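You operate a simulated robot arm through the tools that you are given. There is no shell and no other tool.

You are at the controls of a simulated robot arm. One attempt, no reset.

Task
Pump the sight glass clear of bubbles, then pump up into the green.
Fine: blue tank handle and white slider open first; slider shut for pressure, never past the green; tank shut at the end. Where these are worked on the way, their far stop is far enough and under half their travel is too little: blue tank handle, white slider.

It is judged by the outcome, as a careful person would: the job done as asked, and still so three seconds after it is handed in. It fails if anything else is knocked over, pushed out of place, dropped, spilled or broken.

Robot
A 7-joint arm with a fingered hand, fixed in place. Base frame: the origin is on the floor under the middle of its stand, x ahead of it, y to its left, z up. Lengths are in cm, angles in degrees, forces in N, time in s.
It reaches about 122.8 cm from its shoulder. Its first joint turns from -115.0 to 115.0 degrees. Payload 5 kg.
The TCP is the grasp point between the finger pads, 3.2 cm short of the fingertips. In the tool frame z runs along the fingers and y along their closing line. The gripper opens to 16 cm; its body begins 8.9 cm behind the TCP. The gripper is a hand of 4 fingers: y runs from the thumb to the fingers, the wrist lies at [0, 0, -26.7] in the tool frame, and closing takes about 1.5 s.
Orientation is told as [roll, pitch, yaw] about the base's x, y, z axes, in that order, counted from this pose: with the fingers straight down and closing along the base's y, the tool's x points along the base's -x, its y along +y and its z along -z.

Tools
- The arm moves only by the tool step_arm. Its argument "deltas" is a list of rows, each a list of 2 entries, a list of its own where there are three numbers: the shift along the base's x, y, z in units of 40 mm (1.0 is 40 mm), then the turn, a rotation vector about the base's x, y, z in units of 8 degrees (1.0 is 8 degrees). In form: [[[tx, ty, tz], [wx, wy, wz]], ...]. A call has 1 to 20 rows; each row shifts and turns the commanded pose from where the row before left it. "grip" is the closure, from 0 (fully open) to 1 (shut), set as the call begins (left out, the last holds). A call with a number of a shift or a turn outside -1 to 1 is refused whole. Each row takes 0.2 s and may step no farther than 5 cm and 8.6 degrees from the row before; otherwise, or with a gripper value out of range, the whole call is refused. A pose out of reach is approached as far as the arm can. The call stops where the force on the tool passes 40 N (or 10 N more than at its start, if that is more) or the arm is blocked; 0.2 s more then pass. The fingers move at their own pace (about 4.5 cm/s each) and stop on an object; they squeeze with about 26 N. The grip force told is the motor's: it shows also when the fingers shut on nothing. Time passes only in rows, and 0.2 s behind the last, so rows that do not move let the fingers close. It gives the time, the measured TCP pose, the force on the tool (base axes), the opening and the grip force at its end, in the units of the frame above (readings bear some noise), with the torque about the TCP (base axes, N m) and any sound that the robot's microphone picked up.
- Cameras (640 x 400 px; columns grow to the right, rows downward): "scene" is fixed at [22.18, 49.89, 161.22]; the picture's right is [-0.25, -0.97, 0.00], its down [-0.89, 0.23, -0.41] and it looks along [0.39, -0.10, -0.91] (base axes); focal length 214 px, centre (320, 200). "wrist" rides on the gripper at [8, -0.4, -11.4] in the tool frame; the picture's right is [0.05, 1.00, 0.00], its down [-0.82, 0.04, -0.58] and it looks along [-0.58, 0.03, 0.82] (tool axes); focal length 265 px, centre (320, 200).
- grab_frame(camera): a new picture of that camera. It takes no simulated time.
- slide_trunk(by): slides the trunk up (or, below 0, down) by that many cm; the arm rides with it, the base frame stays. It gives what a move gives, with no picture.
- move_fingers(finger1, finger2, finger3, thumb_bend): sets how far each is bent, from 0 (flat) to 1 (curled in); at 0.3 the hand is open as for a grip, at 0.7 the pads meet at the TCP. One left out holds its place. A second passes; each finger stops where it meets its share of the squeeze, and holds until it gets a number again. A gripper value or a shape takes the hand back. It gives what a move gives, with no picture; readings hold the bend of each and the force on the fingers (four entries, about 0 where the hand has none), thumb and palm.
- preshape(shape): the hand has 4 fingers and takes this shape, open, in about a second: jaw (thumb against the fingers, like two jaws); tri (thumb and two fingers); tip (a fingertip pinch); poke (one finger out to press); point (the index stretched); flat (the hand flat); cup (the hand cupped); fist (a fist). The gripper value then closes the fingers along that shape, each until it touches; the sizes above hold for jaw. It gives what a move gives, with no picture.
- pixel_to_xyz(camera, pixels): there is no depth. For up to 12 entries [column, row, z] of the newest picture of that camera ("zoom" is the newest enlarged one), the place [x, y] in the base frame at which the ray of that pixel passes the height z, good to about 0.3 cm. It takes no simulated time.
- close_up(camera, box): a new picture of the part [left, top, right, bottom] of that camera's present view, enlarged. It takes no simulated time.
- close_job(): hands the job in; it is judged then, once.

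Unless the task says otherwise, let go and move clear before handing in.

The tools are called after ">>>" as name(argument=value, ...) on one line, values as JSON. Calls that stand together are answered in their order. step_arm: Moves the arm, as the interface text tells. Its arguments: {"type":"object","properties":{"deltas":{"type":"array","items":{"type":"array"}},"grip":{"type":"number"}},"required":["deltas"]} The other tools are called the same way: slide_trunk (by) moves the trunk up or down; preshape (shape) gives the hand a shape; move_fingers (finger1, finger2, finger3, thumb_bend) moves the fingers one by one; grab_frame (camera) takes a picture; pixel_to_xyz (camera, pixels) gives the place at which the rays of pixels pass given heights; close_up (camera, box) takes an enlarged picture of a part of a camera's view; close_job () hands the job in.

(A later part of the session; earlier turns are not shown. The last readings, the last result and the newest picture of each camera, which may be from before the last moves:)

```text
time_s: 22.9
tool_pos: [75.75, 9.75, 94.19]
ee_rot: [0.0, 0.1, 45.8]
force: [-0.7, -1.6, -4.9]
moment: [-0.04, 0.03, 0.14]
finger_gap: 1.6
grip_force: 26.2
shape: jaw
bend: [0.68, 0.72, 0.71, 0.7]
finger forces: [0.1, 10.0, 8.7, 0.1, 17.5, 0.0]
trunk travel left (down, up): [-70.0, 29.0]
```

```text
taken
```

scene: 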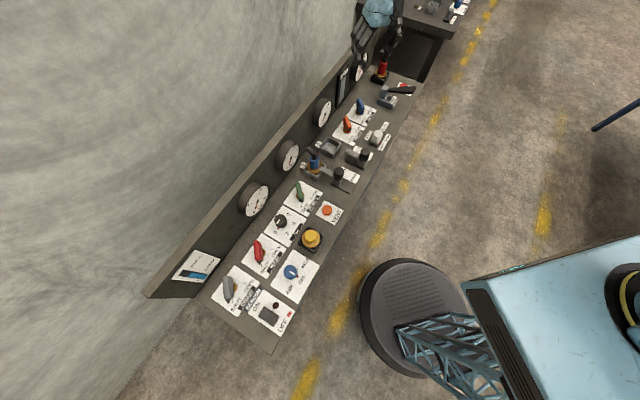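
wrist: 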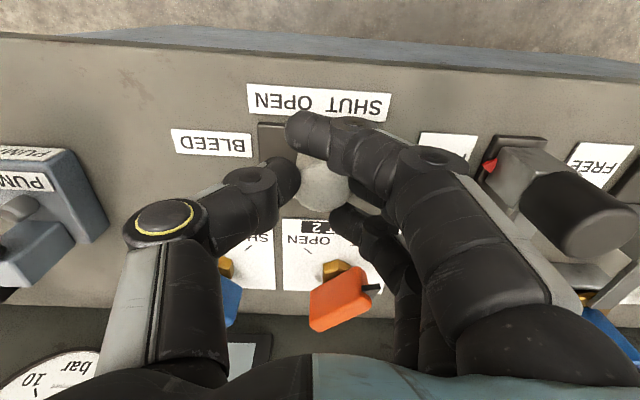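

The knob slides along with little force. I continue toward the OPEN stop.

>>> step_arm(deltas=[[[0.16, -0.157, 0], [0, 0, 0]], [[0.16, -0.157, 0], [0, 0, 0]], [[0.1, -0.098, 0], [0, 0, 0]]])

>>> step_arm(deltas=[[[0.08, -0.078, 0], [0, 0, 0]], [[0.04, -0.039, 0], [0, 0, 0]]])

>>> grab_frame(camera="wrist")

```text
time_s: 23.7
tool_pos: [77.31, 8.09, 94.24]
ee_rot: [0.0, 0.0, 45.9]
force: [2.6, -3.6, -4.3]
moment: [-0.06, -0.02, 0.15]
finger_gap: 1.64
grip_force: 25.7
shape: jaw
bend: [0.68, 0.72, 0.71, 0.7]
finger forces: [0.0, 9.2, 8.6, 0.1, 18.4, 0.0]
trunk travel left (down, up): [-70.0, 29.0]
```

```text
time_s: 24.3
tool_pos: [77.58, 7.78, 94.2]
ee_rot: [0.0, 0.0, 45.9]
force: [-3.6, 4.0, -1.6]
moment: [0.16, 0.14, 0.19]
finger_gap: 1.54
grip_force: 26.0
shape: jaw
bend: [0.68, 0.72, 0.71, 0.7]
finger forces: [0.0, 12.1, 11.8, 0.0, 14.5, 0.0]
trunk travel left (down, up): [-70.0, 29.0]
```

```text
taken
```

wrist: 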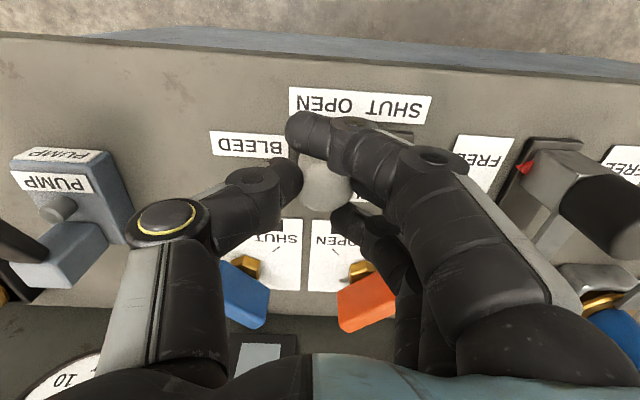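

The slider has moved 4.75 cm and a small opposing force appears. One more short push to confirm the stop, then I'll release.

>>> step_arm(deltas=[[[0.08, -0.078, 0], [0, 0, 0]], [[0.0, 0.0, 0], [0, 0, 0]]])

>>> step_arm(deltas=[[[0.0, 0.0, 0], [0, 0, 0]], [[0, 0, 0], [0, 0, 0]], [[0, 0, 0], [0, 0, 0]], [[0, 0, 0], [0, 0, 0]]], grip=0.6)

>>> step_arm(deltas=[[[0, 0, 0.5], [0, 0, 0]], [[0, 0, 1], [0, 0, 0]], [[0, 0, 1], [0, 0, 0]], [[0, 0, 1], [0, 0, 0]]])

>>> grab_frame(camera="wrist")

```text
time_s: 24.9
tool_pos: [77.99, 7.57, 94.51]
ee_rot: [-0.1, 0.0, 45.9]
force: [-12.2, 11.8, 10.3]
moment: [0.13, 0.2, 0.23]
finger_gap: 1.46
grip_force: 25.7
shape: jaw
bend: [0.68, 0.71, 0.69, 0.73]
finger forces: [0.0, 13.7, 12.8, 0.0, 27.9, 0.1]
trunk travel left (down, up): [-70.0, 29.0]
```

```text
time_s: 25.9
tool_pos: [78.04, 7.32, 94.3]
ee_rot: [0.1, -0.1, 45.8]
force: [-0.3, -1.0, 0.0]
moment: [-0.01, 0.01, 0.01]
finger_gap: 6.34
grip_force: 0.1
shape: jaw
bend: [0.73, 0.73, 0.73, 0.7]
finger forces: [0.0, 0.0, 0.0, 0.1, 0.0, 0.0]
trunk travel left (down, up): [-70.0, 29.0]
```

```text
time_s: 26.9
tool_pos: [78.21, 7.65, 108.18]
ee_rot: [-0.1, 0.1, 45.8]
force: [-0.8, 0.5, -0.3]
moment: [-0.01, -0.02, -0.03]
finger_gap: 6.38
grip_force: 0.2
shape: jaw
bend: [0.73, 0.73, 0.73, 0.7]
finger forces: [0.0, 0.1, 0.0, 0.0, 0.1, 0.0]
trunk travel left (down, up): [-70.0, 29.0]
```

```text
taken
```

wrist: 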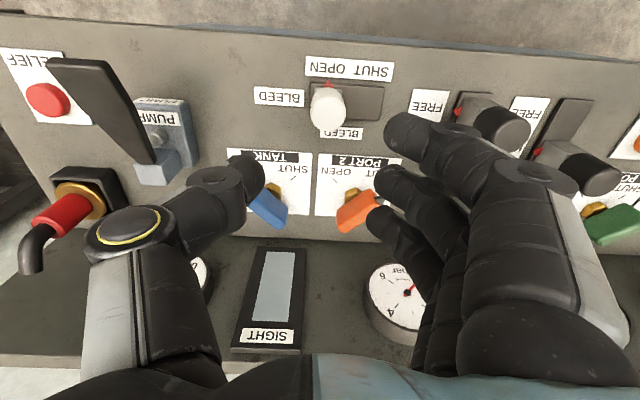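

The slider knob is now at its OPEN end (325,108) and the tank pointer is at OPEN. Next I hover over the pump handle with a wider jaw to see it closely.

>>> step_arm(deltas=[[[0.5, -0.7, 0.3], [0, 0, 0]], [[0.5, -0.7, 0.3], [0, 0, 0]], [[0.5, -0.7, 0.2], [0, 0, 0]], [[0.5, -0.7, 0.2], [0, 0, 0]], [[0.5, -0.7, 0.0], [0, 0, 0]], [[0, 0, 0], [0, 0, 0]]], grip=0.45)

>>> grab_frame(camera="wrist")

>>> close_up(camera="scene", box=[340, 40, 460, 120])

```text
time_s: 28.3
tool_pos: [88.15, -6.31, 112.61]
ee_rot: [0.1, 0.0, 45.8]
force: [0.4, -0.7, -0.2]
moment: [-0.06, -0.02, 0.05]
finger_gap: 8.73
grip_force: 0.1
shape: jaw
bend: [0.72, 0.72, 0.72, 0.7]
finger forces: [0.1, 0.1, 0.0, 0.0, 0.0, 0.0]
trunk travel left (down, up): [-70.0, 29.0]
```

```text
taken
```

wrist: 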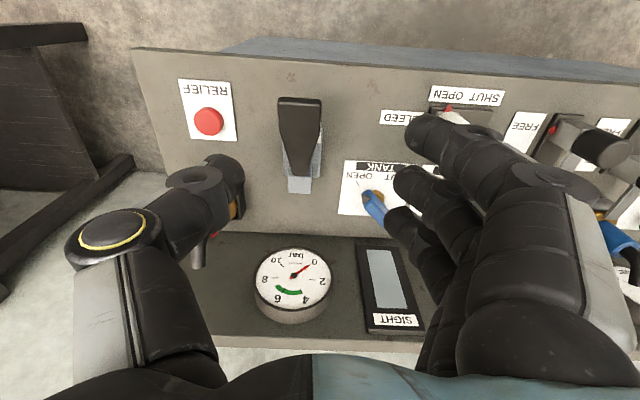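

```text
5.00 times, centred on (400, 80) of scene
```

zoom: 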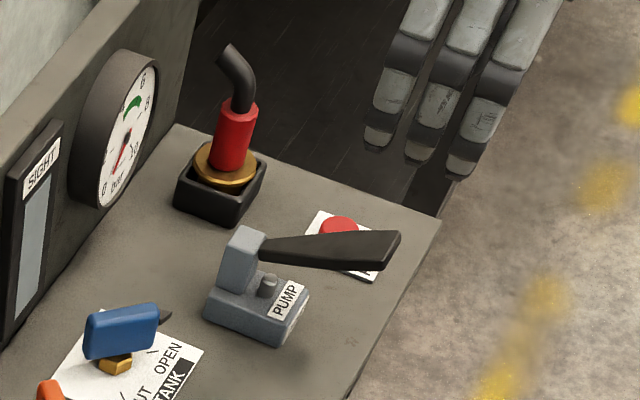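

>>> close_up(camera="wrist", box=[240, 80, 370, 210])

>>> close_up(camera="scene", box=[370, 65, 430, 115])

>>> pixel_to_xyz(camera="wrist", pixels=[[300, 98, 97], [300, 98, 99], [300, 98, 101], [301, 174, 92], [301, 174, 94], [301, 174, 96], [299, 184, 94], [208, 121, 89]])

```text
3.08 times, centred on (305, 145) of wrist
```

zoom: 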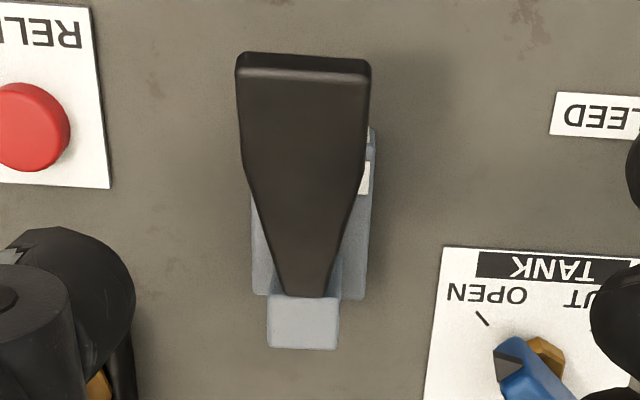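

```text
8.00 times, centred on (400, 90) of scene
```

zoom: 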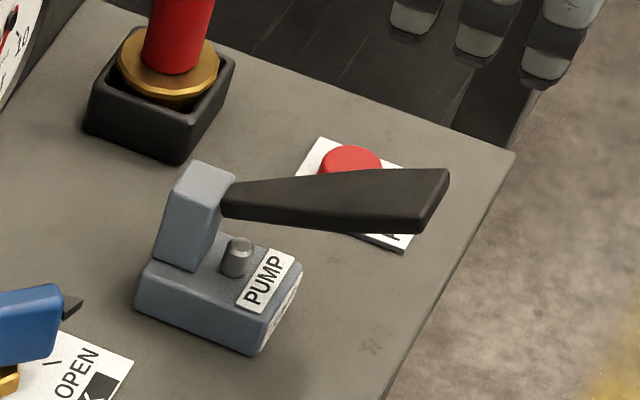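

```text
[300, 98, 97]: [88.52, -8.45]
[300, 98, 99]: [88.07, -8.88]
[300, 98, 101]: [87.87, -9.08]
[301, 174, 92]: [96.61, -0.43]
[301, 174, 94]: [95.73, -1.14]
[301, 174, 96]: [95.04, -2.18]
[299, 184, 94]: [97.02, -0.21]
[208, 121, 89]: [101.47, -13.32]
```

The handle runs from its root (z≈93) up to its wide end at about (88.6,-8.4, 97.5). I close the fingers into a compact tip and come down just above the handle's wide part to test a press (and see whether it springs back).

>>> step_arm(deltas=[[[0.22, -0.09, -0.3], [0, 0, 0]], [[0.22, -0.09, -0.3], [0, 0, 0]], [[0, 0, -0.5], [0, 0, 0]], [[0, 0, -0.6], [0, 0, 0]], [[0, 0, -0.6], [0, 0, 0]], [[0, 0, -0.2], [0, 0, 0]], [[0, 0, 0], [0, 0, 0]]], grip=1.0)

>>> grab_frame(camera="wrist")

>>> close_up(camera="scene", box=[360, 45, 450, 120])

```text
time_s: 29.9
tool_pos: [89.91, -7.19, 102.28]
ee_rot: [0.0, 0.0, 45.7]
force: [0.0, -0.1, 0.2]
moment: [0.02, -0.02, 0.02]
finger_gap: 0.02
grip_force: 26.0
shape: jaw
bend: [0.68, 0.63, 0.68, 0.66]
finger forces: [0.1, 0.0, 0.0, 0.1, 0.0, 0.0]
trunk travel left (down, up): [-70.0, 29.0]
```

```text
taken
```

wrist: 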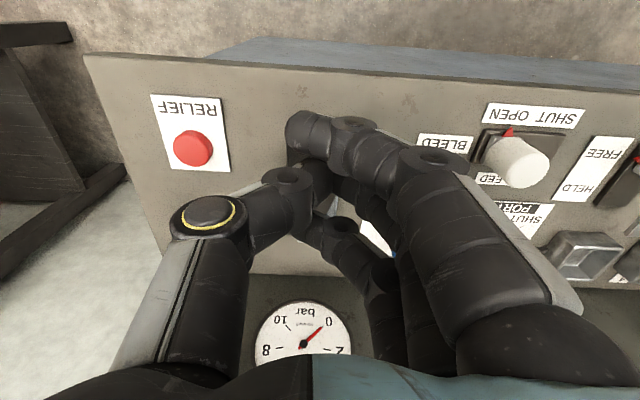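

```text
5.33 times, centred on (405, 82) of scene
```

zoom: 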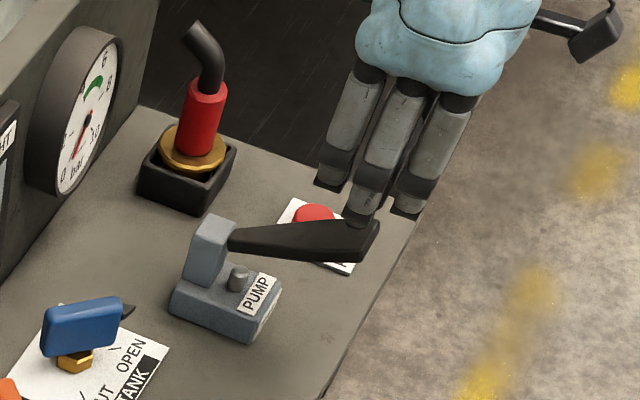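

Fingertips are just above the handle's end. I press down slowly and watch force and height.

>>> step_arm(deltas=[[[0, 0, -0.25], [0, 0, 0]], [[0, 0, -0.25], [0, 0, 0]], [[0, 0, -0.25], [0, 0, 0]], [[0, 0, -0.25], [0, 0, 0]]])

>>> close_up(camera="scene", box=[360, 45, 450, 120])

```text
time_s: 30.9
tool_pos: [89.69, -7.04, 98.24]
ee_rot: [-0.1, -0.1, 45.7]
force: [0.2, -0.5, 2.8]
moment: [0.0, 0.01, 0.01]
finger_gap: 0.0
grip_force: 26.3
shape: jaw
bend: [0.68, 0.63, 0.68, 0.66]
finger forces: [0.0, 0.0, 0.0, 0.0, 0.0, 0.0]
trunk travel left (down, up): [-70.0, 29.0]
```

```text
5.33 times, centred on (405, 82) of scene
```

zoom: 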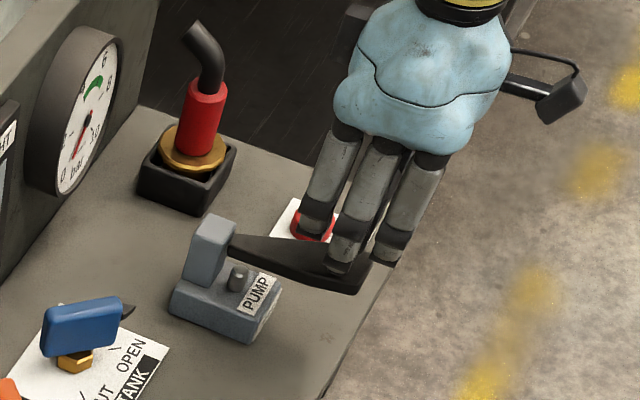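

The handle moves down under light force (2.8 N). I continue to the bottom of its stroke.

>>> step_arm(deltas=[[[0, 0, -0.25], [0, 0, 0]], [[0, 0, -0.25], [0, 0, 0]], [[0, 0, -0.25], [0, 0, 0]]])

>>> close_up(camera="scene", box=[360, 45, 450, 120])

>>> close_up(camera="scene", box=[330, 45, 380, 105])

```text
time_s: 31.7
tool_pos: [89.67, -7.36, 95.24]
ee_rot: [0.0, 0.0, 45.7]
force: [1.4, 0.5, 4.4]
moment: [0.07, -0.04, -0.01]
finger_gap: 0.0
grip_force: 26.1
shape: jaw
bend: [0.68, 0.63, 0.68, 0.67]
finger forces: [0.1, 0.0, 0.0, 0.0, 0.1, 0.1]
trunk travel left (down, up): [-70.0, 29.0]
```

```text
5.33 times, centred on (405, 82) of scene
```

zoom: 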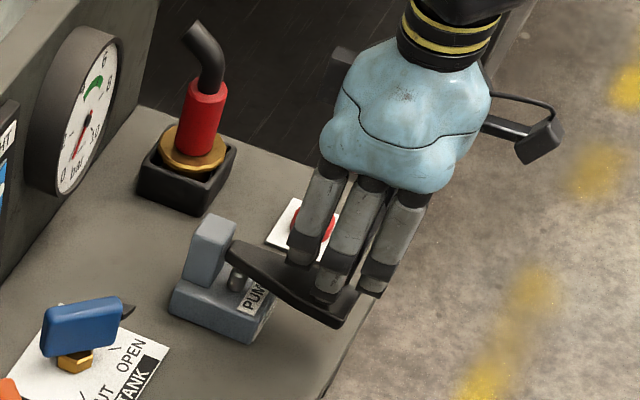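

```text
6.67 times, centred on (355, 75) of scene
```

zoom: 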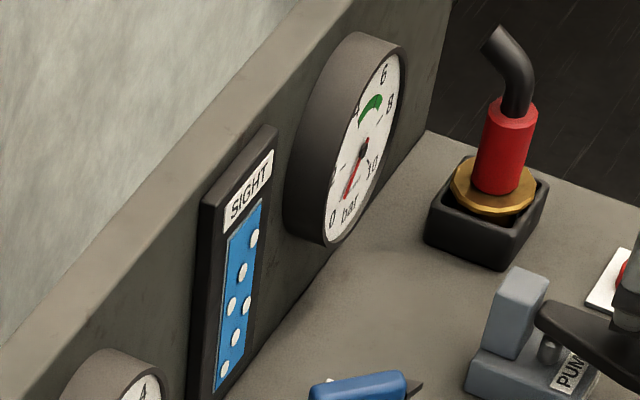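

The sight glass (zoom ~ (240,300)) now shows blue with white bubbles, so the pump is drawing. I finish the downstroke gently to the stop.

>>> step_arm(deltas=[[[0, 0, -0.2], [0, 0, 0]], [[0, 0, -0.2], [0, 0, 0]]])

>>> close_up(camera="scene", box=[370, 65, 430, 115])

>>> close_up(camera="scene", box=[330, 45, 380, 105])

```text
time_s: 32.3
tool_pos: [89.87, -7.48, 94.61]
ee_rot: [-0.4, -0.3, 45.8]
force: [-12.0, -0.2, 31.7]
moment: [0.4, 0.52, 0.19]
finger_gap: 0.01
grip_force: 26.4
shape: jaw
bend: [0.68, 0.68, 0.68, 0.67]
finger forces: [0.1, 50.5, 0.0, 0.1, 0.0, 0.0]
trunk travel left (down, up): [-70.0, 29.0]
stopped in row 2: the force on the tool passed its limit at 47 N (the readings are from after the stop); the commanded pose is now the measured one
```

```text
8.00 times, centred on (400, 90) of scene
```

zoom: 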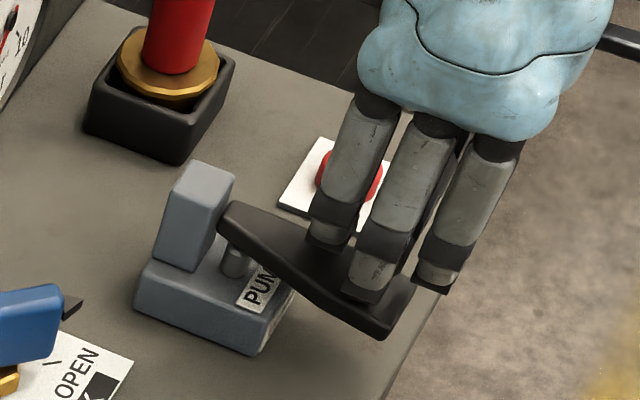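

```text
6.67 times, centred on (355, 75) of scene
```

zoom: 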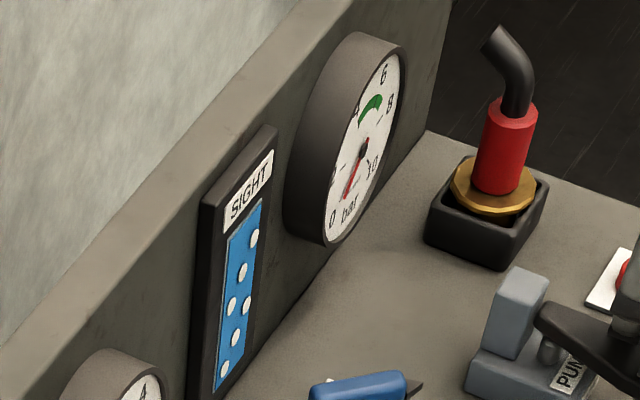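

The handle's bottom stop was met at TCP z≈94.7. I raise the hand to see whether the handle springs back.

>>> step_arm(deltas=[[[0, 0, 0.3], [0, 0, 0]], [[0, 0, 0.5], [0, 0, 0]], [[0, 0, 0.7], [0, 0, 0]], [[0, 0, 0.7], [0, 0, 0]], [[0, 0, 0.5], [0, 0, 0]]])

>>> close_up(camera="scene", box=[330, 45, 430, 115])

>>> grab_frame(camera="wrist")

```text
time_s: 33.5
tool_pos: [89.87, -7.37, 105.14]
ee_rot: [-0.1, -0.1, 45.8]
force: [0.6, 0.7, 0.3]
moment: [0.01, 0.01, 0.03]
finger_gap: 0.0
grip_force: 26.3
shape: jaw
bend: [0.68, 0.64, 0.68, 0.67]
finger forces: [0.0, 0.0, 0.0, 0.0, 0.0, 0.0]
trunk travel left (down, up): [-70.0, 29.0]
```

```text
5.71 times, centred on (380, 80) of scene
```

zoom: 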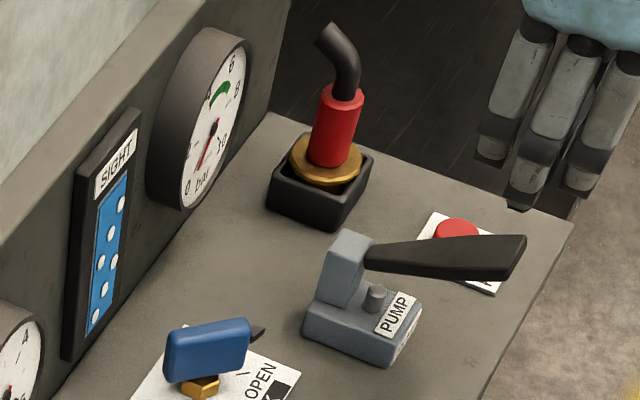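

```text
taken
```

wrist: 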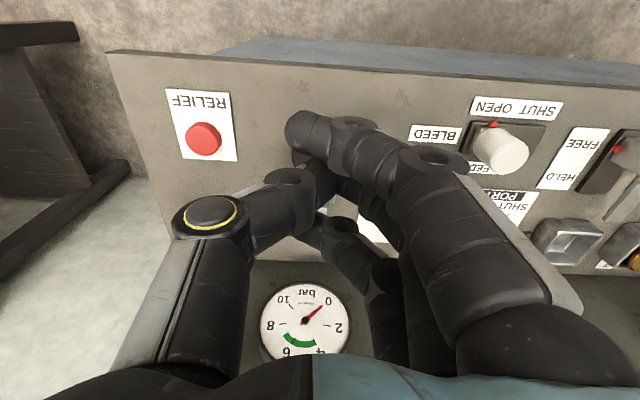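

The handle springs back up by itself, so pressing strokes suffice. Another full stroke, then I check the bubbles.

>>> step_arm(deltas=[[[0, 0, -0.8], [0, 0, 0]], [[0, 0, -0.6], [0, 0, 0]], [[0, 0, -0.5], [0, 0, 0]], [[0, 0, -0.35], [0, 0, 0]], [[0, 0, -0.25], [0, 0, 0]], [[0, 0, 0.5], [0, 0, 0]], [[0, 0, 0.7], [0, 0, 0]], [[0, 0, 0.5], [0, 0, 0]], [[0, 0, 0], [0, 0, 0]]])

>>> close_up(camera="scene", box=[330, 45, 430, 115])

```text
time_s: 35.5
tool_pos: [90.37, -7.35, 101.65]
ee_rot: [-0.2, -0.1, 45.9]
force: [-1.1, 1.3, 0.0]
moment: [0.01, -0.01, 0.06]
finger_gap: 0.0
grip_force: 26.1
shape: jaw
bend: [0.68, 0.63, 0.69, 0.67]
finger forces: [0.0, 0.1, 0.0, 0.0, 0.0, 0.0]
trunk travel left (down, up): [-70.0, 29.0]
```

```text
5.71 times, centred on (380, 80) of scene
```

zoom: 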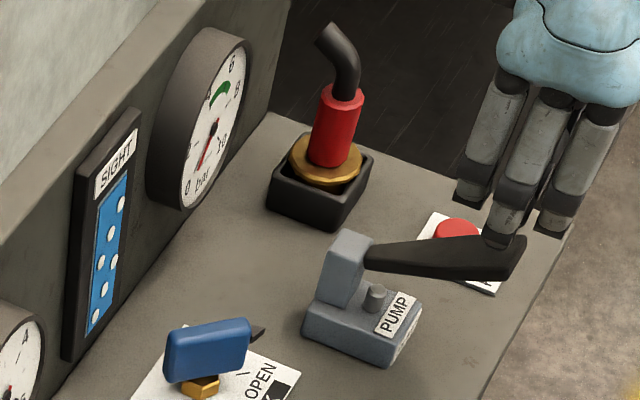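

Bubbles unchanged as yet. I make two more full strokes and look again.

>>> step_arm(deltas=[[[0, 0, -0.6], [0, 0, 0]], [[0, 0, -0.5], [0, 0, 0]], [[0, 0, -0.35], [0, 0, 0]], [[0, 0, -0.2], [0, 0, 0]], [[0, 0, 0.5], [0, 0, 0]], [[0, 0, 0.7], [0, 0, 0]], [[0, 0, 0.45], [0, 0, 0]], [[0, 0, 0], [0, 0, 0]], [[0, 0, -0.6], [0, 0, 0]], [[0, 0, -0.5], [0, 0, 0]], [[0, 0, -0.35], [0, 0, 0]], [[0, 0, -0.2], [0, 0, 0]], [[0, 0, 0.5], [0, 0, 0]], [[0, 0, 0.7], [0, 0, 0]], [[0, 0, 0.45], [0, 0, 0]], [[0, 0, 0], [0, 0, 0]]])

>>> close_up(camera="scene", box=[330, 45, 430, 115])

```text
time_s: 38.9
tool_pos: [90.07, -7.36, 101.53]
ee_rot: [-0.2, -0.1, 45.9]
force: [0.1, -1.0, -0.3]
moment: [-0.03, 0.02, 0.0]
finger_gap: 0.0
grip_force: 26.1
shape: jaw
bend: [0.68, 0.63, 0.69, 0.67]
finger forces: [0.1, 0.0, 0.0, 0.2, 0.1, 0.1]
trunk travel left (down, up): [-70.0, 29.0]
```

```text
5.71 times, centred on (380, 80) of scene
```

zoom: 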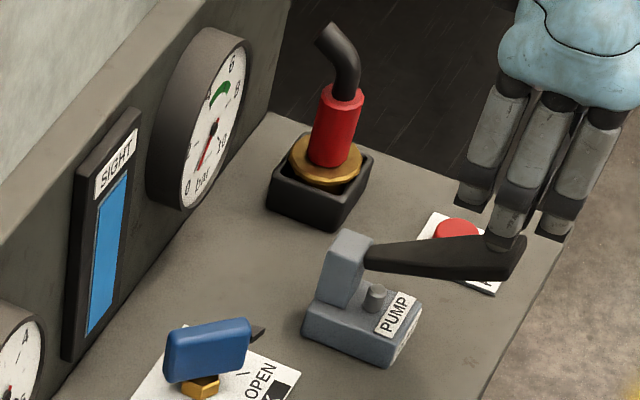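

The sight glass is now clear blue, no bubbles. I move back to the slider (knob near (77.8,7.6)) to shut it.

>>> close_up(camera="scene", box=[335, 65, 365, 110])

>>> step_arm(deltas=[[[0, 0, 0.8], [0, 0, 0]], [[0, 0, 0.8], [0, 0, 0]], [[-0.61, 0.74, 0], [0, 0, 0]], [[-0.61, 0.74, 0], [0, 0, 0]], [[-0.61, 0.74, 0], [0, 0, 0]], [[-0.61, 0.74, 0], [0, 0, 0]], [[-0.61, 0.74, 0], [0, 0, 0]], [[0, 0, 0], [0, 0, 0]]], grip=0.6)

>>> grab_frame(camera="wrist")

```text
8.89 times, centred on (350, 88) of scene
```

zoom: 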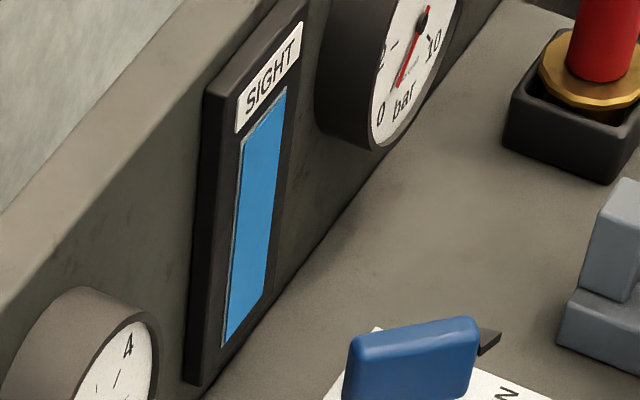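

```text
time_s: 40.7
tool_pos: [77.85, 7.63, 107.96]
ee_rot: [-0.2, -0.2, 45.7]
force: [0.3, -0.1, 0.2]
moment: [0.02, 0.01, 0.01]
finger_gap: 6.37
grip_force: 0.0
shape: jaw
bend: [0.73, 0.73, 0.73, 0.7]
finger forces: [0.0, 0.1, 0.0, 0.0, 0.0, 0.0]
trunk travel left (down, up): [-70.0, 29.0]
```

```text
taken
```

wrist: 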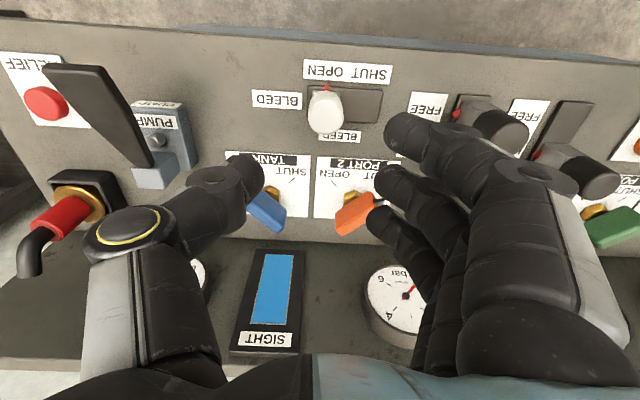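

Sight glass clear, slider still open under the hand. I descend and close on the knob.

>>> step_arm(deltas=[[[-0.02, 0.02, -0.9], [0, 0, 0]], [[0, 0, -1], [0, 0, 0]], [[0, 0, -1], [0, 0, 0]], [[0, 0, -0.5], [0, 0, 0]], [[0, 0, -0.07], [0, 0, 0]]])

>>> step_arm(deltas=[[[0, 0, 0], [0, 0, 0]], [[0, 0, 0], [0, 0, 0]], [[0, 0, 0], [0, 0, 0]], [[0, 0, 0], [0, 0, 0]], [[0, 0, 0], [0, 0, 0]]], grip=0.95)

>>> grab_frame(camera="wrist")

```text
time_s: 41.9
tool_pos: [77.87, 7.62, 94.16]
ee_rot: [-0.2, -0.2, 45.8]
force: [-0.1, 0.3, -0.3]
moment: [0.01, -0.01, 0.01]
finger_gap: 6.37
grip_force: 0.0
shape: jaw
bend: [0.73, 0.73, 0.73, 0.7]
finger forces: [0.0, 0.1, 0.0, 0.0, 0.0, 0.0]
trunk travel left (down, up): [-70.0, 29.0]
```

```text
time_s: 43.1
tool_pos: [77.87, 7.49, 94.21]
ee_rot: [-0.1, -0.1, 45.9]
force: [0.8, 0.8, -2.3]
moment: [-0.02, -0.05, 0.16]
finger_gap: 1.59
grip_force: 26.6
shape: jaw
bend: [0.68, 0.73, 0.72, 0.7]
finger forces: [0.0, 8.9, 8.9, 0.0, 16.4, 0.1]
trunk travel left (down, up): [-70.0, 29.0]
```

```text
taken
```

wrist: 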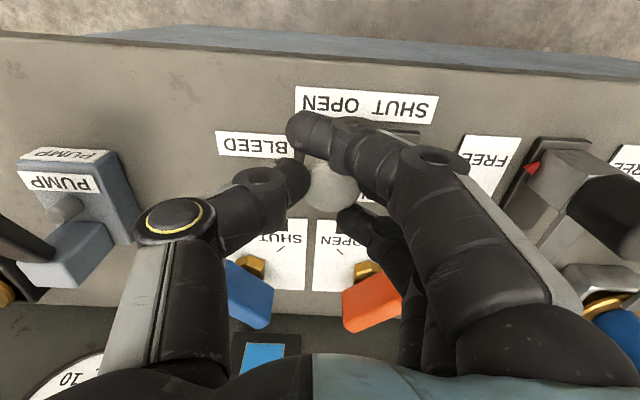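

Knob gripped. I slide it back 4.5 cm toward SHUT, then finish at the stop.

>>> step_arm(deltas=[[[-0.18, 0.175, 0], [0, 0, 0]], [[-0.18, 0.175, 0], [0, 0, 0]], [[-0.18, 0.175, 0], [0, 0, 0]], [[-0.18, 0.175, 0], [0, 0, 0]], [[-0.06, 0.058, 0], [0, 0, 0]]])

>>> step_arm(deltas=[[[-0.07, 0.068, 0], [0, 0, 0]], [[-0.07, 0.068, 0], [0, 0, 0]]])

>>> grab_frame(camera="wrist")

```text
time_s: 44.3
tool_pos: [74.67, 10.67, 94.37]
ee_rot: [-0.2, -0.3, 45.8]
force: [12.1, 7.5, -3.1]
moment: [0.0, -0.32, -0.04]
finger_gap: 1.48
grip_force: 26.3
shape: jaw
bend: [0.68, 0.73, 0.72, 0.7]
finger forces: [0.1, 7.1, 12.6, 0.0, 17.4, 0.1]
trunk travel left (down, up): [-70.0, 29.0]
```

```text
time_s: 44.9
tool_pos: [74.38, 11.05, 94.27]
ee_rot: [-0.3, -0.4, 45.7]
force: [26.9, -0.3, 9.9]
moment: [-0.25, -0.77, 0.11]
finger_gap: 1.57
grip_force: 26.4
shape: jaw
bend: [0.68, 0.73, 0.72, 0.7]
finger forces: [0.1, 4.7, 9.8, 0.1, 30.7, 0.1]
trunk travel left (down, up): [-70.0, 29.0]
```

```text
taken
```

wrist: 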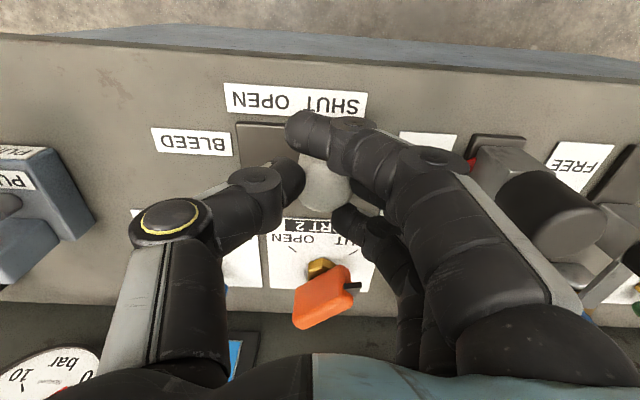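

The knob is back at its start position (74.4,11.05) and the force has risen, so it's at SHUT. I release, rise and check.

>>> step_arm(deltas=[[[0.0, 0.0, 0], [0, 0, 0]], [[0, 0, 0], [0, 0, 0]], [[0, 0, 0], [0, 0, 0]], [[0, 0, 0], [0, 0, 0]]], grip=0.6)

>>> step_arm(deltas=[[[0, 0, 0.5], [0, 0, 0]], [[0, 0, 1], [0, 0, 0]], [[0, 0, 1], [0, 0, 0]], [[0, 0, 1], [0, 0, 0]]])

>>> grab_frame(camera="wrist")

>>> close_up(camera="wrist", box=[230, 20, 410, 150])

```text
time_s: 45.9
tool_pos: [73.97, 11.07, 94.24]
ee_rot: [-0.1, -0.1, 45.8]
force: [0.0, 0.1, 0.5]
moment: [0.03, 0.03, -0.02]
finger_gap: 6.34
grip_force: 0.0
shape: jaw
bend: [0.73, 0.73, 0.73, 0.7]
finger forces: [0.0, 0.0, 0.1, 0.1, 0.0, 0.0]
trunk travel left (down, up): [-70.0, 29.0]
```

```text
time_s: 46.9
tool_pos: [73.97, 11.06, 108.31]
ee_rot: [-0.2, -0.3, 45.8]
force: [0.1, -0.2, -0.9]
moment: [-0.03, -0.01, 0.03]
finger_gap: 6.33
grip_force: 0.1
shape: jaw
bend: [0.73, 0.73, 0.73, 0.7]
finger forces: [0.1, 0.1, 0.0, 0.1, 0.0, 0.0]
trunk travel left (down, up): [-70.0, 29.0]
```

```text
taken
```

wrist: 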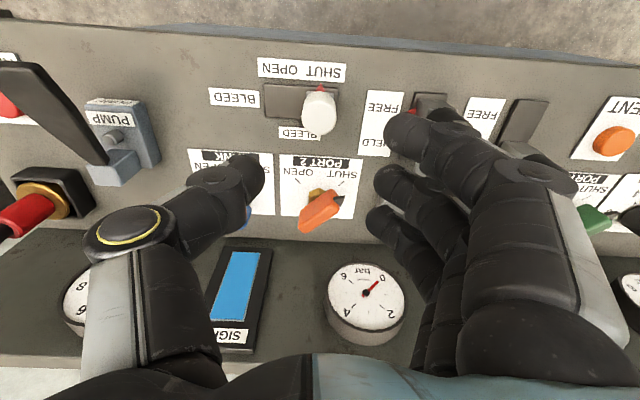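

```text
3.08 times, centred on (320, 85) of wrist
```

zoom: 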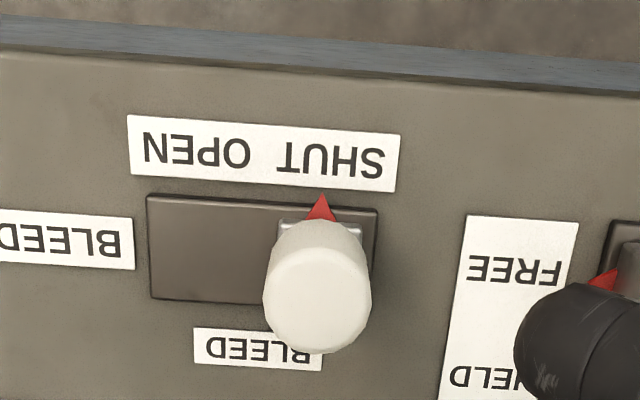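

The slider sits at SHUT as at the start, and the sight glass is clear. I return above the pump handle with closed fingers.

>>> step_arm(deltas=[[[0.66, -0.765, 0], [0, 0, 0]], [[0.66, -0.765, 0], [0, 0, 0]], [[0.66, -0.765, 0], [0, 0, 0]], [[0.66, -0.765, 0], [0, 0, 0]], [[0.66, -0.765, 0], [0, 0, 0]], [[0.66, -0.765, 0], [0, 0, 0]], [[0, 0, -0.5], [0, 0, 0]], [[0, 0, -0.5], [0, 0, 0]], [[0, 0, -0.5], [0, 0, 0]], [[0, 0, 0], [0, 0, 0]]], grip=1.0)

>>> grab_frame(camera="wrist")

>>> close_up(camera="scene", box=[330, 45, 430, 115])

```text
time_s: 49.1
tool_pos: [89.76, -7.33, 102.33]
ee_rot: [-0.1, -0.1, 45.8]
force: [-0.1, 0.7, -0.7]
moment: [0.02, 0.0, -0.01]
finger_gap: 0.01
grip_force: 26.3
shape: jaw
bend: [0.69, 0.63, 0.69, 0.66]
finger forces: [0.0, 0.0, 0.0, 0.0, 0.0, 0.0]
trunk travel left (down, up): [-70.0, 29.0]
```

```text
taken
```

wrist: 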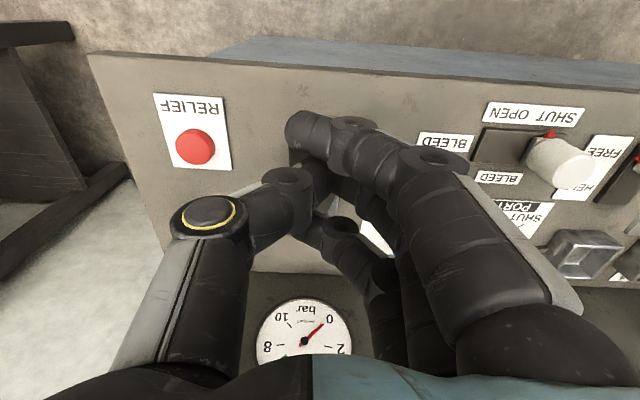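

```text
5.71 times, centred on (380, 80) of scene
```

zoom: 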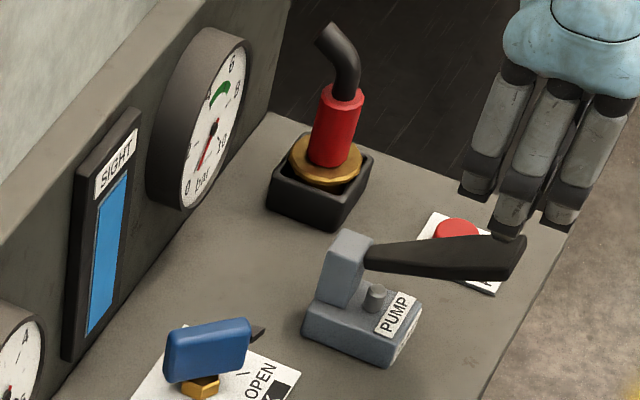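

All set: tank open, slider shut, gauge at 0. I press a half stroke to see how much pressure it gives.

>>> step_arm(deltas=[[[0, 0, -0.4], [0, 0, 0]], [[0, 0, -0.4], [0, 0, 0]], [[0, 0, -0.4], [0, 0, 0]], [[0, 0, 0], [0, 0, 0]]])

>>> close_up(camera="scene", box=[335, 45, 385, 85])

```text
time_s: 50.1
tool_pos: [89.96, -7.18, 97.58]
ee_rot: [-0.2, -0.3, 45.8]
force: [-0.8, 0.8, 1.6]
moment: [0.04, 0.04, 0.01]
finger_gap: 0.02
grip_force: 26.0
shape: jaw
bend: [0.69, 0.63, 0.69, 0.66]
finger forces: [0.0, 0.0, 0.1, 0.0, 0.0, 0.0]
trunk travel left (down, up): [-70.0, 29.0]
```

```text
10.00 times, centred on (360, 65) of scene
```

zoom: 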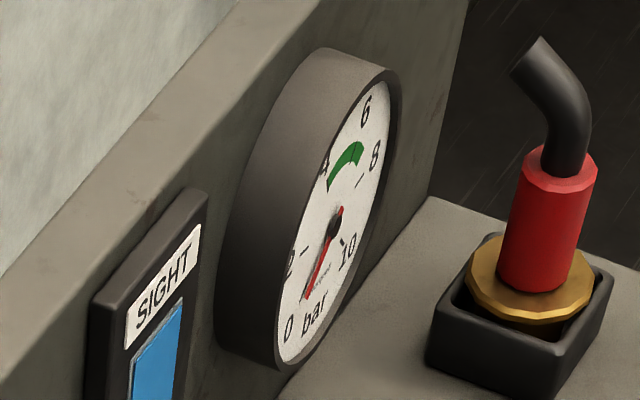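

No pressure yet at half stroke. I go on down in small steps to the bottom.

>>> step_arm(deltas=[[[0, 0, -0.25], [0, 0, 0]], [[0, 0, -0.2], [0, 0, 0]]])

>>> close_up(camera="scene", box=[335, 45, 385, 85])

>>> step_arm(deltas=[[[0, 0, -0.18], [0, 0, 0]], [[0, 0, 0], [0, 0, 0]]])

>>> close_up(camera="scene", box=[335, 45, 385, 85])

```text
time_s: 50.7
tool_pos: [90.03, -7.15, 95.95]
ee_rot: [-0.3, -0.2, 45.8]
force: [0.8, 0.7, 2.8]
moment: [0.09, 0.01, 0.02]
finger_gap: 0.0
grip_force: 25.9
shape: jaw
bend: [0.69, 0.63, 0.69, 0.67]
finger forces: [0.0, 0.0, 0.0, 0.0, 0.0, 0.1]
trunk travel left (down, up): [-70.0, 29.0]
```

```text
10.00 times, centred on (360, 65) of scene
```

zoom: 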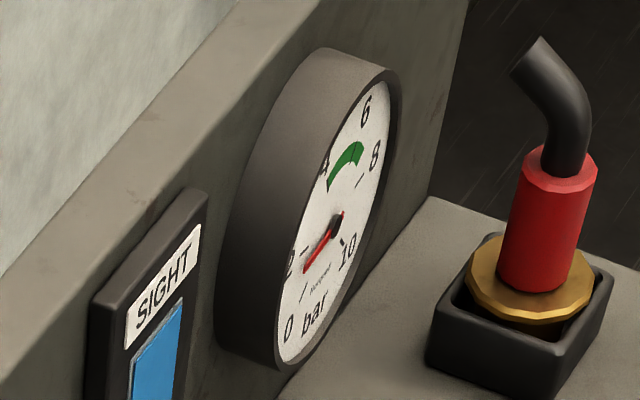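

```text
time_s: 51.3
tool_pos: [89.88, -7.14, 95.13]
ee_rot: [-0.2, -0.2, 45.7]
force: [0.6, 0.4, 4.6]
moment: [0.04, 0.02, 0.01]
finger_gap: 0.0
grip_force: 26.2
shape: jaw
bend: [0.69, 0.63, 0.69, 0.67]
finger forces: [0.0, 0.0, 0.0, 0.1, 0.0, 0.1]
trunk travel left (down, up): [-70.0, 29.0]
```

```text
10.00 times, centred on (360, 65) of scene
```

zoom: 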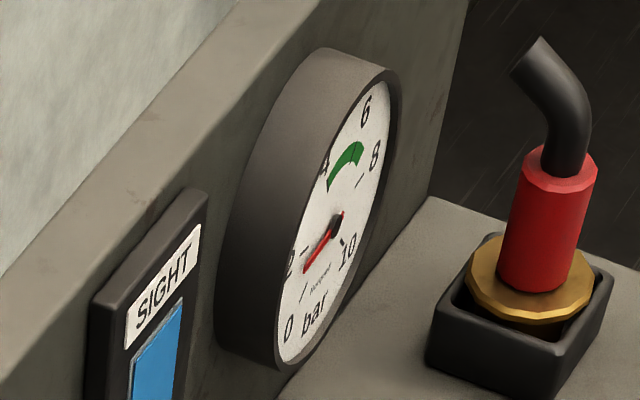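

The stroke counted past a threshold: the needle jumped to roughly 1.3 bar. I let the handle up and read the gauge.

>>> step_arm(deltas=[[[0, 0, 0.5], [0, 0, 0]], [[0, 0, 0.7], [0, 0, 0]], [[0, 0, 0.7], [0, 0, 0]], [[0, 0, 0.7], [0, 0, 0]], [[0, 0, 0], [0, 0, 0]]])

>>> close_up(camera="wrist", box=[240, 250, 380, 370])

>>> close_up(camera="scene", box=[335, 45, 385, 85])

```text
time_s: 52.5
tool_pos: [89.9, -7.21, 105.4]
ee_rot: [-0.1, -0.1, 45.7]
force: [0.4, -0.7, -0.4]
moment: [0.03, 0.0, 0.06]
finger_gap: 0.0
grip_force: 25.9
shape: jaw
bend: [0.69, 0.63, 0.69, 0.67]
finger forces: [0.1, 0.1, 0.1, 0.1, 0.1, 0.0]
trunk travel left (down, up): [-70.0, 29.0]
```

```text
3.33 times, centred on (310, 310) of wrist
```

zoom: 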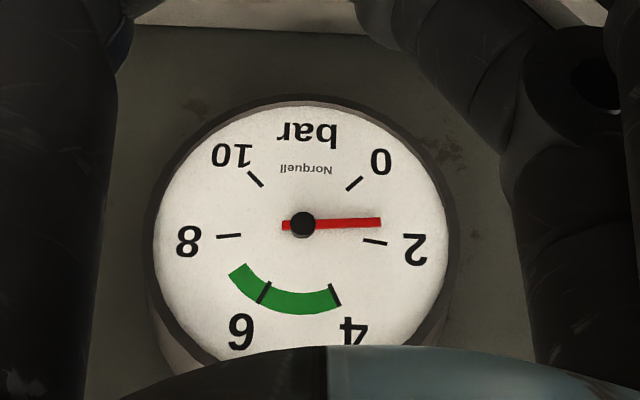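

```text
10.00 times, centred on (360, 65) of scene
```

zoom: 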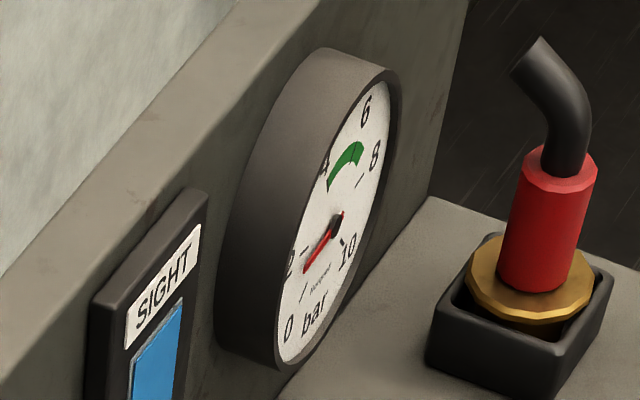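

The needle reads about 1.4 bar (0 tick at (353,183), 2 tick at (375,242)); green spans roughly 4–6.9. One more full stroke, then read again.

>>> step_arm(deltas=[[[0, 0, -0.8], [0, 0, 0]], [[0, 0, -0.6], [0, 0, 0]], [[0, 0, -0.5], [0, 0, 0]], [[0, 0, -0.35], [0, 0, 0]], [[0, 0, -0.25], [0, 0, 0]], [[0, 0, 0], [0, 0, 0]], [[0, 0, 0.5], [0, 0, 0]], [[0, 0, 0.7], [0, 0, 0]], [[0, 0, 0.7], [0, 0, 0]], [[0, 0, 0.6], [0, 0, 0]], [[0, 0, 0], [0, 0, 0]]])

>>> close_up(camera="wrist", box=[240, 250, 380, 370])

```text
time_s: 54.9
tool_pos: [89.81, -7.42, 105.25]
ee_rot: [-0.2, 0.0, 45.8]
force: [-0.3, -0.2, -0.7]
moment: [0.01, 0.02, -0.03]
finger_gap: 0.04
grip_force: 26.3
shape: jaw
bend: [0.69, 0.62, 0.69, 0.67]
finger forces: [0.1, 0.0, 0.0, 0.0, 0.0, 0.1]
trunk travel left (down, up): [-70.0, 29.0]
```

```text
3.33 times, centred on (310, 310) of wrist
```

zoom: 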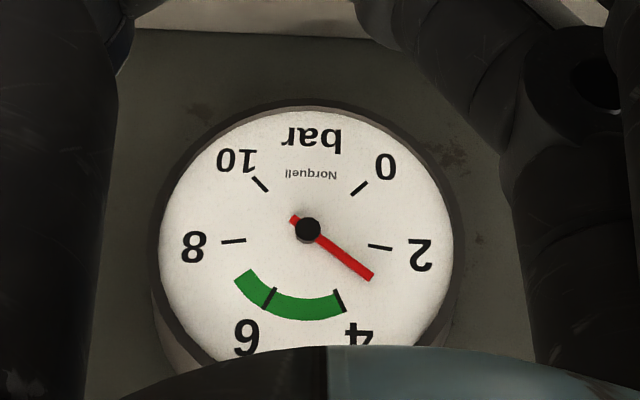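

Now about 2.85 bar, i.e. ~1.45 bar per stroke. A third stroke should bring it to ~4.3.

>>> step_arm(deltas=[[[0, 0, -0.8], [0, 0, 0]], [[0, 0, -0.6], [0, 0, 0]], [[0, 0, -0.5], [0, 0, 0]], [[0, 0, -0.35], [0, 0, 0]], [[0, 0, -0.25], [0, 0, 0]], [[0, 0, 0], [0, 0, 0]], [[0, 0, 0.5], [0, 0, 0]], [[0, 0, 0.7], [0, 0, 0]], [[0, 0, 0.7], [0, 0, 0]], [[0, 0, 0.6], [0, 0, 0]], [[0, 0, 0], [0, 0, 0]]])

>>> close_up(camera="wrist", box=[240, 250, 380, 370])

```text
time_s: 57.3
tool_pos: [89.84, -7.26, 105.45]
ee_rot: [-0.3, 0.0, 45.9]
force: [-0.4, -0.7, -0.3]
moment: [0.01, -0.02, 0.01]
finger_gap: 0.0
grip_force: 26.3
shape: jaw
bend: [0.69, 0.62, 0.69, 0.67]
finger forces: [0.0, 0.0, 0.1, 0.0, 0.0, 0.0]
trunk travel left (down, up): [-70.0, 29.0]
```

```text
3.33 times, centred on (310, 310) of wrist
```

zoom: 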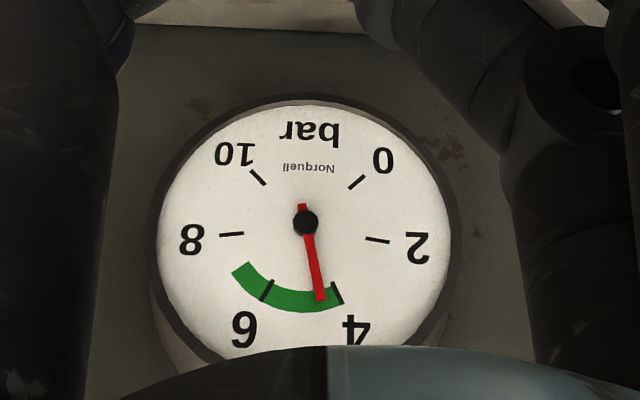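

The needle now stands inside the green at about 4.5 bar (tip (320,300)). I wait four seconds to see whether the pressure holds.

>>> step_arm(deltas=[[[0, 0, 0], [0, 0, 0]], [[0, 0, 0], [0, 0, 0]], [[0, 0, 0], [0, 0, 0]], [[0, 0, 0], [0, 0, 0]], [[0, 0, 0], [0, 0, 0]], [[0, 0, 0], [0, 0, 0]], [[0, 0, 0], [0, 0, 0]], [[0, 0, 0], [0, 0, 0]], [[0, 0, 0], [0, 0, 0]], [[0, 0, 0], [0, 0, 0]], [[0, 0, 0], [0, 0, 0]], [[0, 0, 0], [0, 0, 0]], [[0, 0, 0], [0, 0, 0]], [[0, 0, 0], [0, 0, 0]], [[0, 0, 0], [0, 0, 0]], [[0, 0, 0], [0, 0, 0]], [[0, 0, 0], [0, 0, 0]], [[0, 0, 0], [0, 0, 0]], [[0, 0, 0], [0, 0, 0]], [[0, 0, 0], [0, 0, 0]]])

>>> close_up(camera="wrist", box=[240, 250, 380, 370])

>>> close_up(camera="scene", box=[330, 45, 430, 115])

```text
time_s: 61.5
tool_pos: [89.91, -7.29, 105.54]
ee_rot: [-0.2, -0.2, 45.9]
force: [0.0, 0.1, 0.4]
moment: [0.02, 0.01, 0.03]
finger_gap: 0.0
grip_force: 25.6
shape: jaw
bend: [0.69, 0.62, 0.69, 0.67]
finger forces: [0.0, 0.0, 0.0, 0.0, 0.1, 0.1]
trunk travel left (down, up): [-70.0, 29.0]
```

```text
3.33 times, centred on (310, 310) of wrist
```

zoom: 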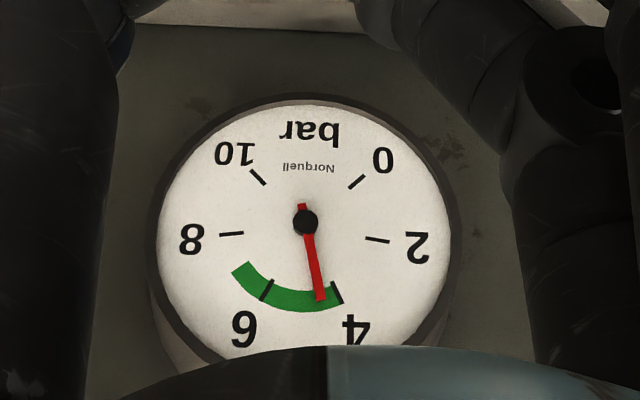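

```text
5.71 times, centred on (380, 80) of scene
```

zoom: 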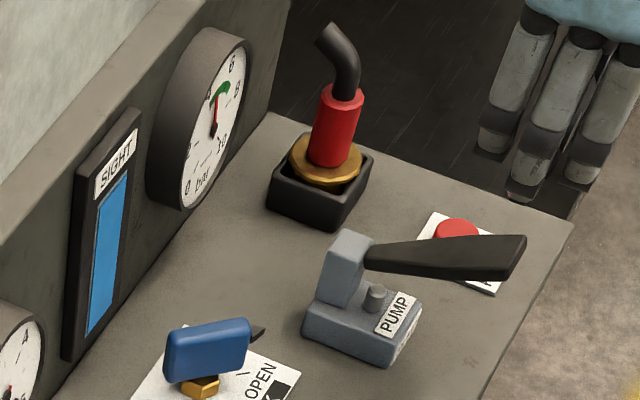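

Pressure holds steady in the green and the sight glass stays clear. Now to shut the tank: I rise, swing to yaw 90° over the blue handle and look at it.

>>> step_arm(deltas=[[[0, 0, 0.95], [0, 0, 0]], [[0, 0, 0.95], [0, 0, 0]], [[0.108, 0.783, 0], [0, 0, 0.919]], [[0.108, 0.783, 0], [0, 0, 0.919]], [[0.108, 0.783, 0], [0, 0, 0.919]], [[0.108, 0.783, 0], [0, 0, 0.919]], [[0.108, 0.783, 0], [0, 0, 0.919]], [[0.108, 0.783, 0], [0, 0, 0.919]], [[0, 0, 0], [0, 0, 0]]], grip=0.62)

>>> grab_frame(camera="wrist")

>>> close_up(camera="wrist", box=[260, 30, 400, 140])

```text
time_s: 63.5
tool_pos: [92.45, 11.21, 112.74]
ee_rot: [-0.1, -0.3, 89.8]
force: [0.0, -0.9, 0.2]
moment: [0.04, 0.02, -0.01]
finger_gap: 6.05
grip_force: 0.0
shape: jaw
bend: [0.73, 0.73, 0.73, 0.7]
finger forces: [0.0, 0.1, 0.0, 0.0, 0.0, 0.0]
trunk travel left (down, up): [-70.0, 29.0]
```

```text
taken
```

wrist: 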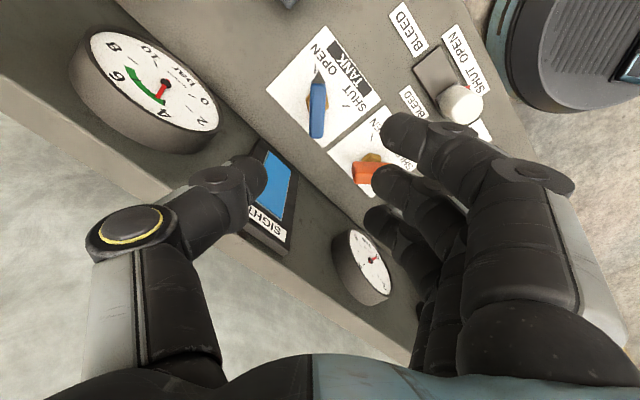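

```text
3.64 times, centred on (330, 85) of wrist
```

zoom: 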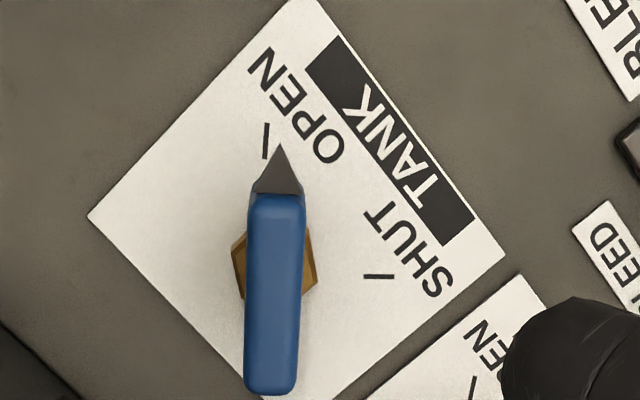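

>>> pixel_to_xyz(camera="wrist", pixels=[[318.5, 82.5, 92], [316.3, 137, 92], [317.4, 109.7, 92], [317.4, 109.7, 93], [318, 102, 88.8]])

>>> close_up(camera="wrist", box=[80, 20, 230, 160])

```text
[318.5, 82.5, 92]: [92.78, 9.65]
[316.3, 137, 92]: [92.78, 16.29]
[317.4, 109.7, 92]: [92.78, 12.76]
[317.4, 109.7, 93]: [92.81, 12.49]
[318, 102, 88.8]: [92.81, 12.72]
```

```text
2.86 times, centred on (155, 90) of wrist
```

zoom: 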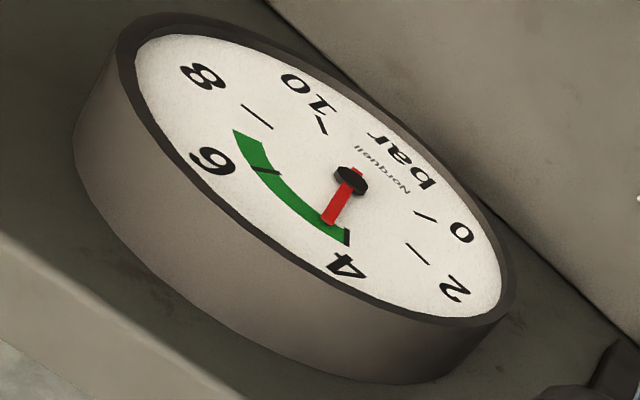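

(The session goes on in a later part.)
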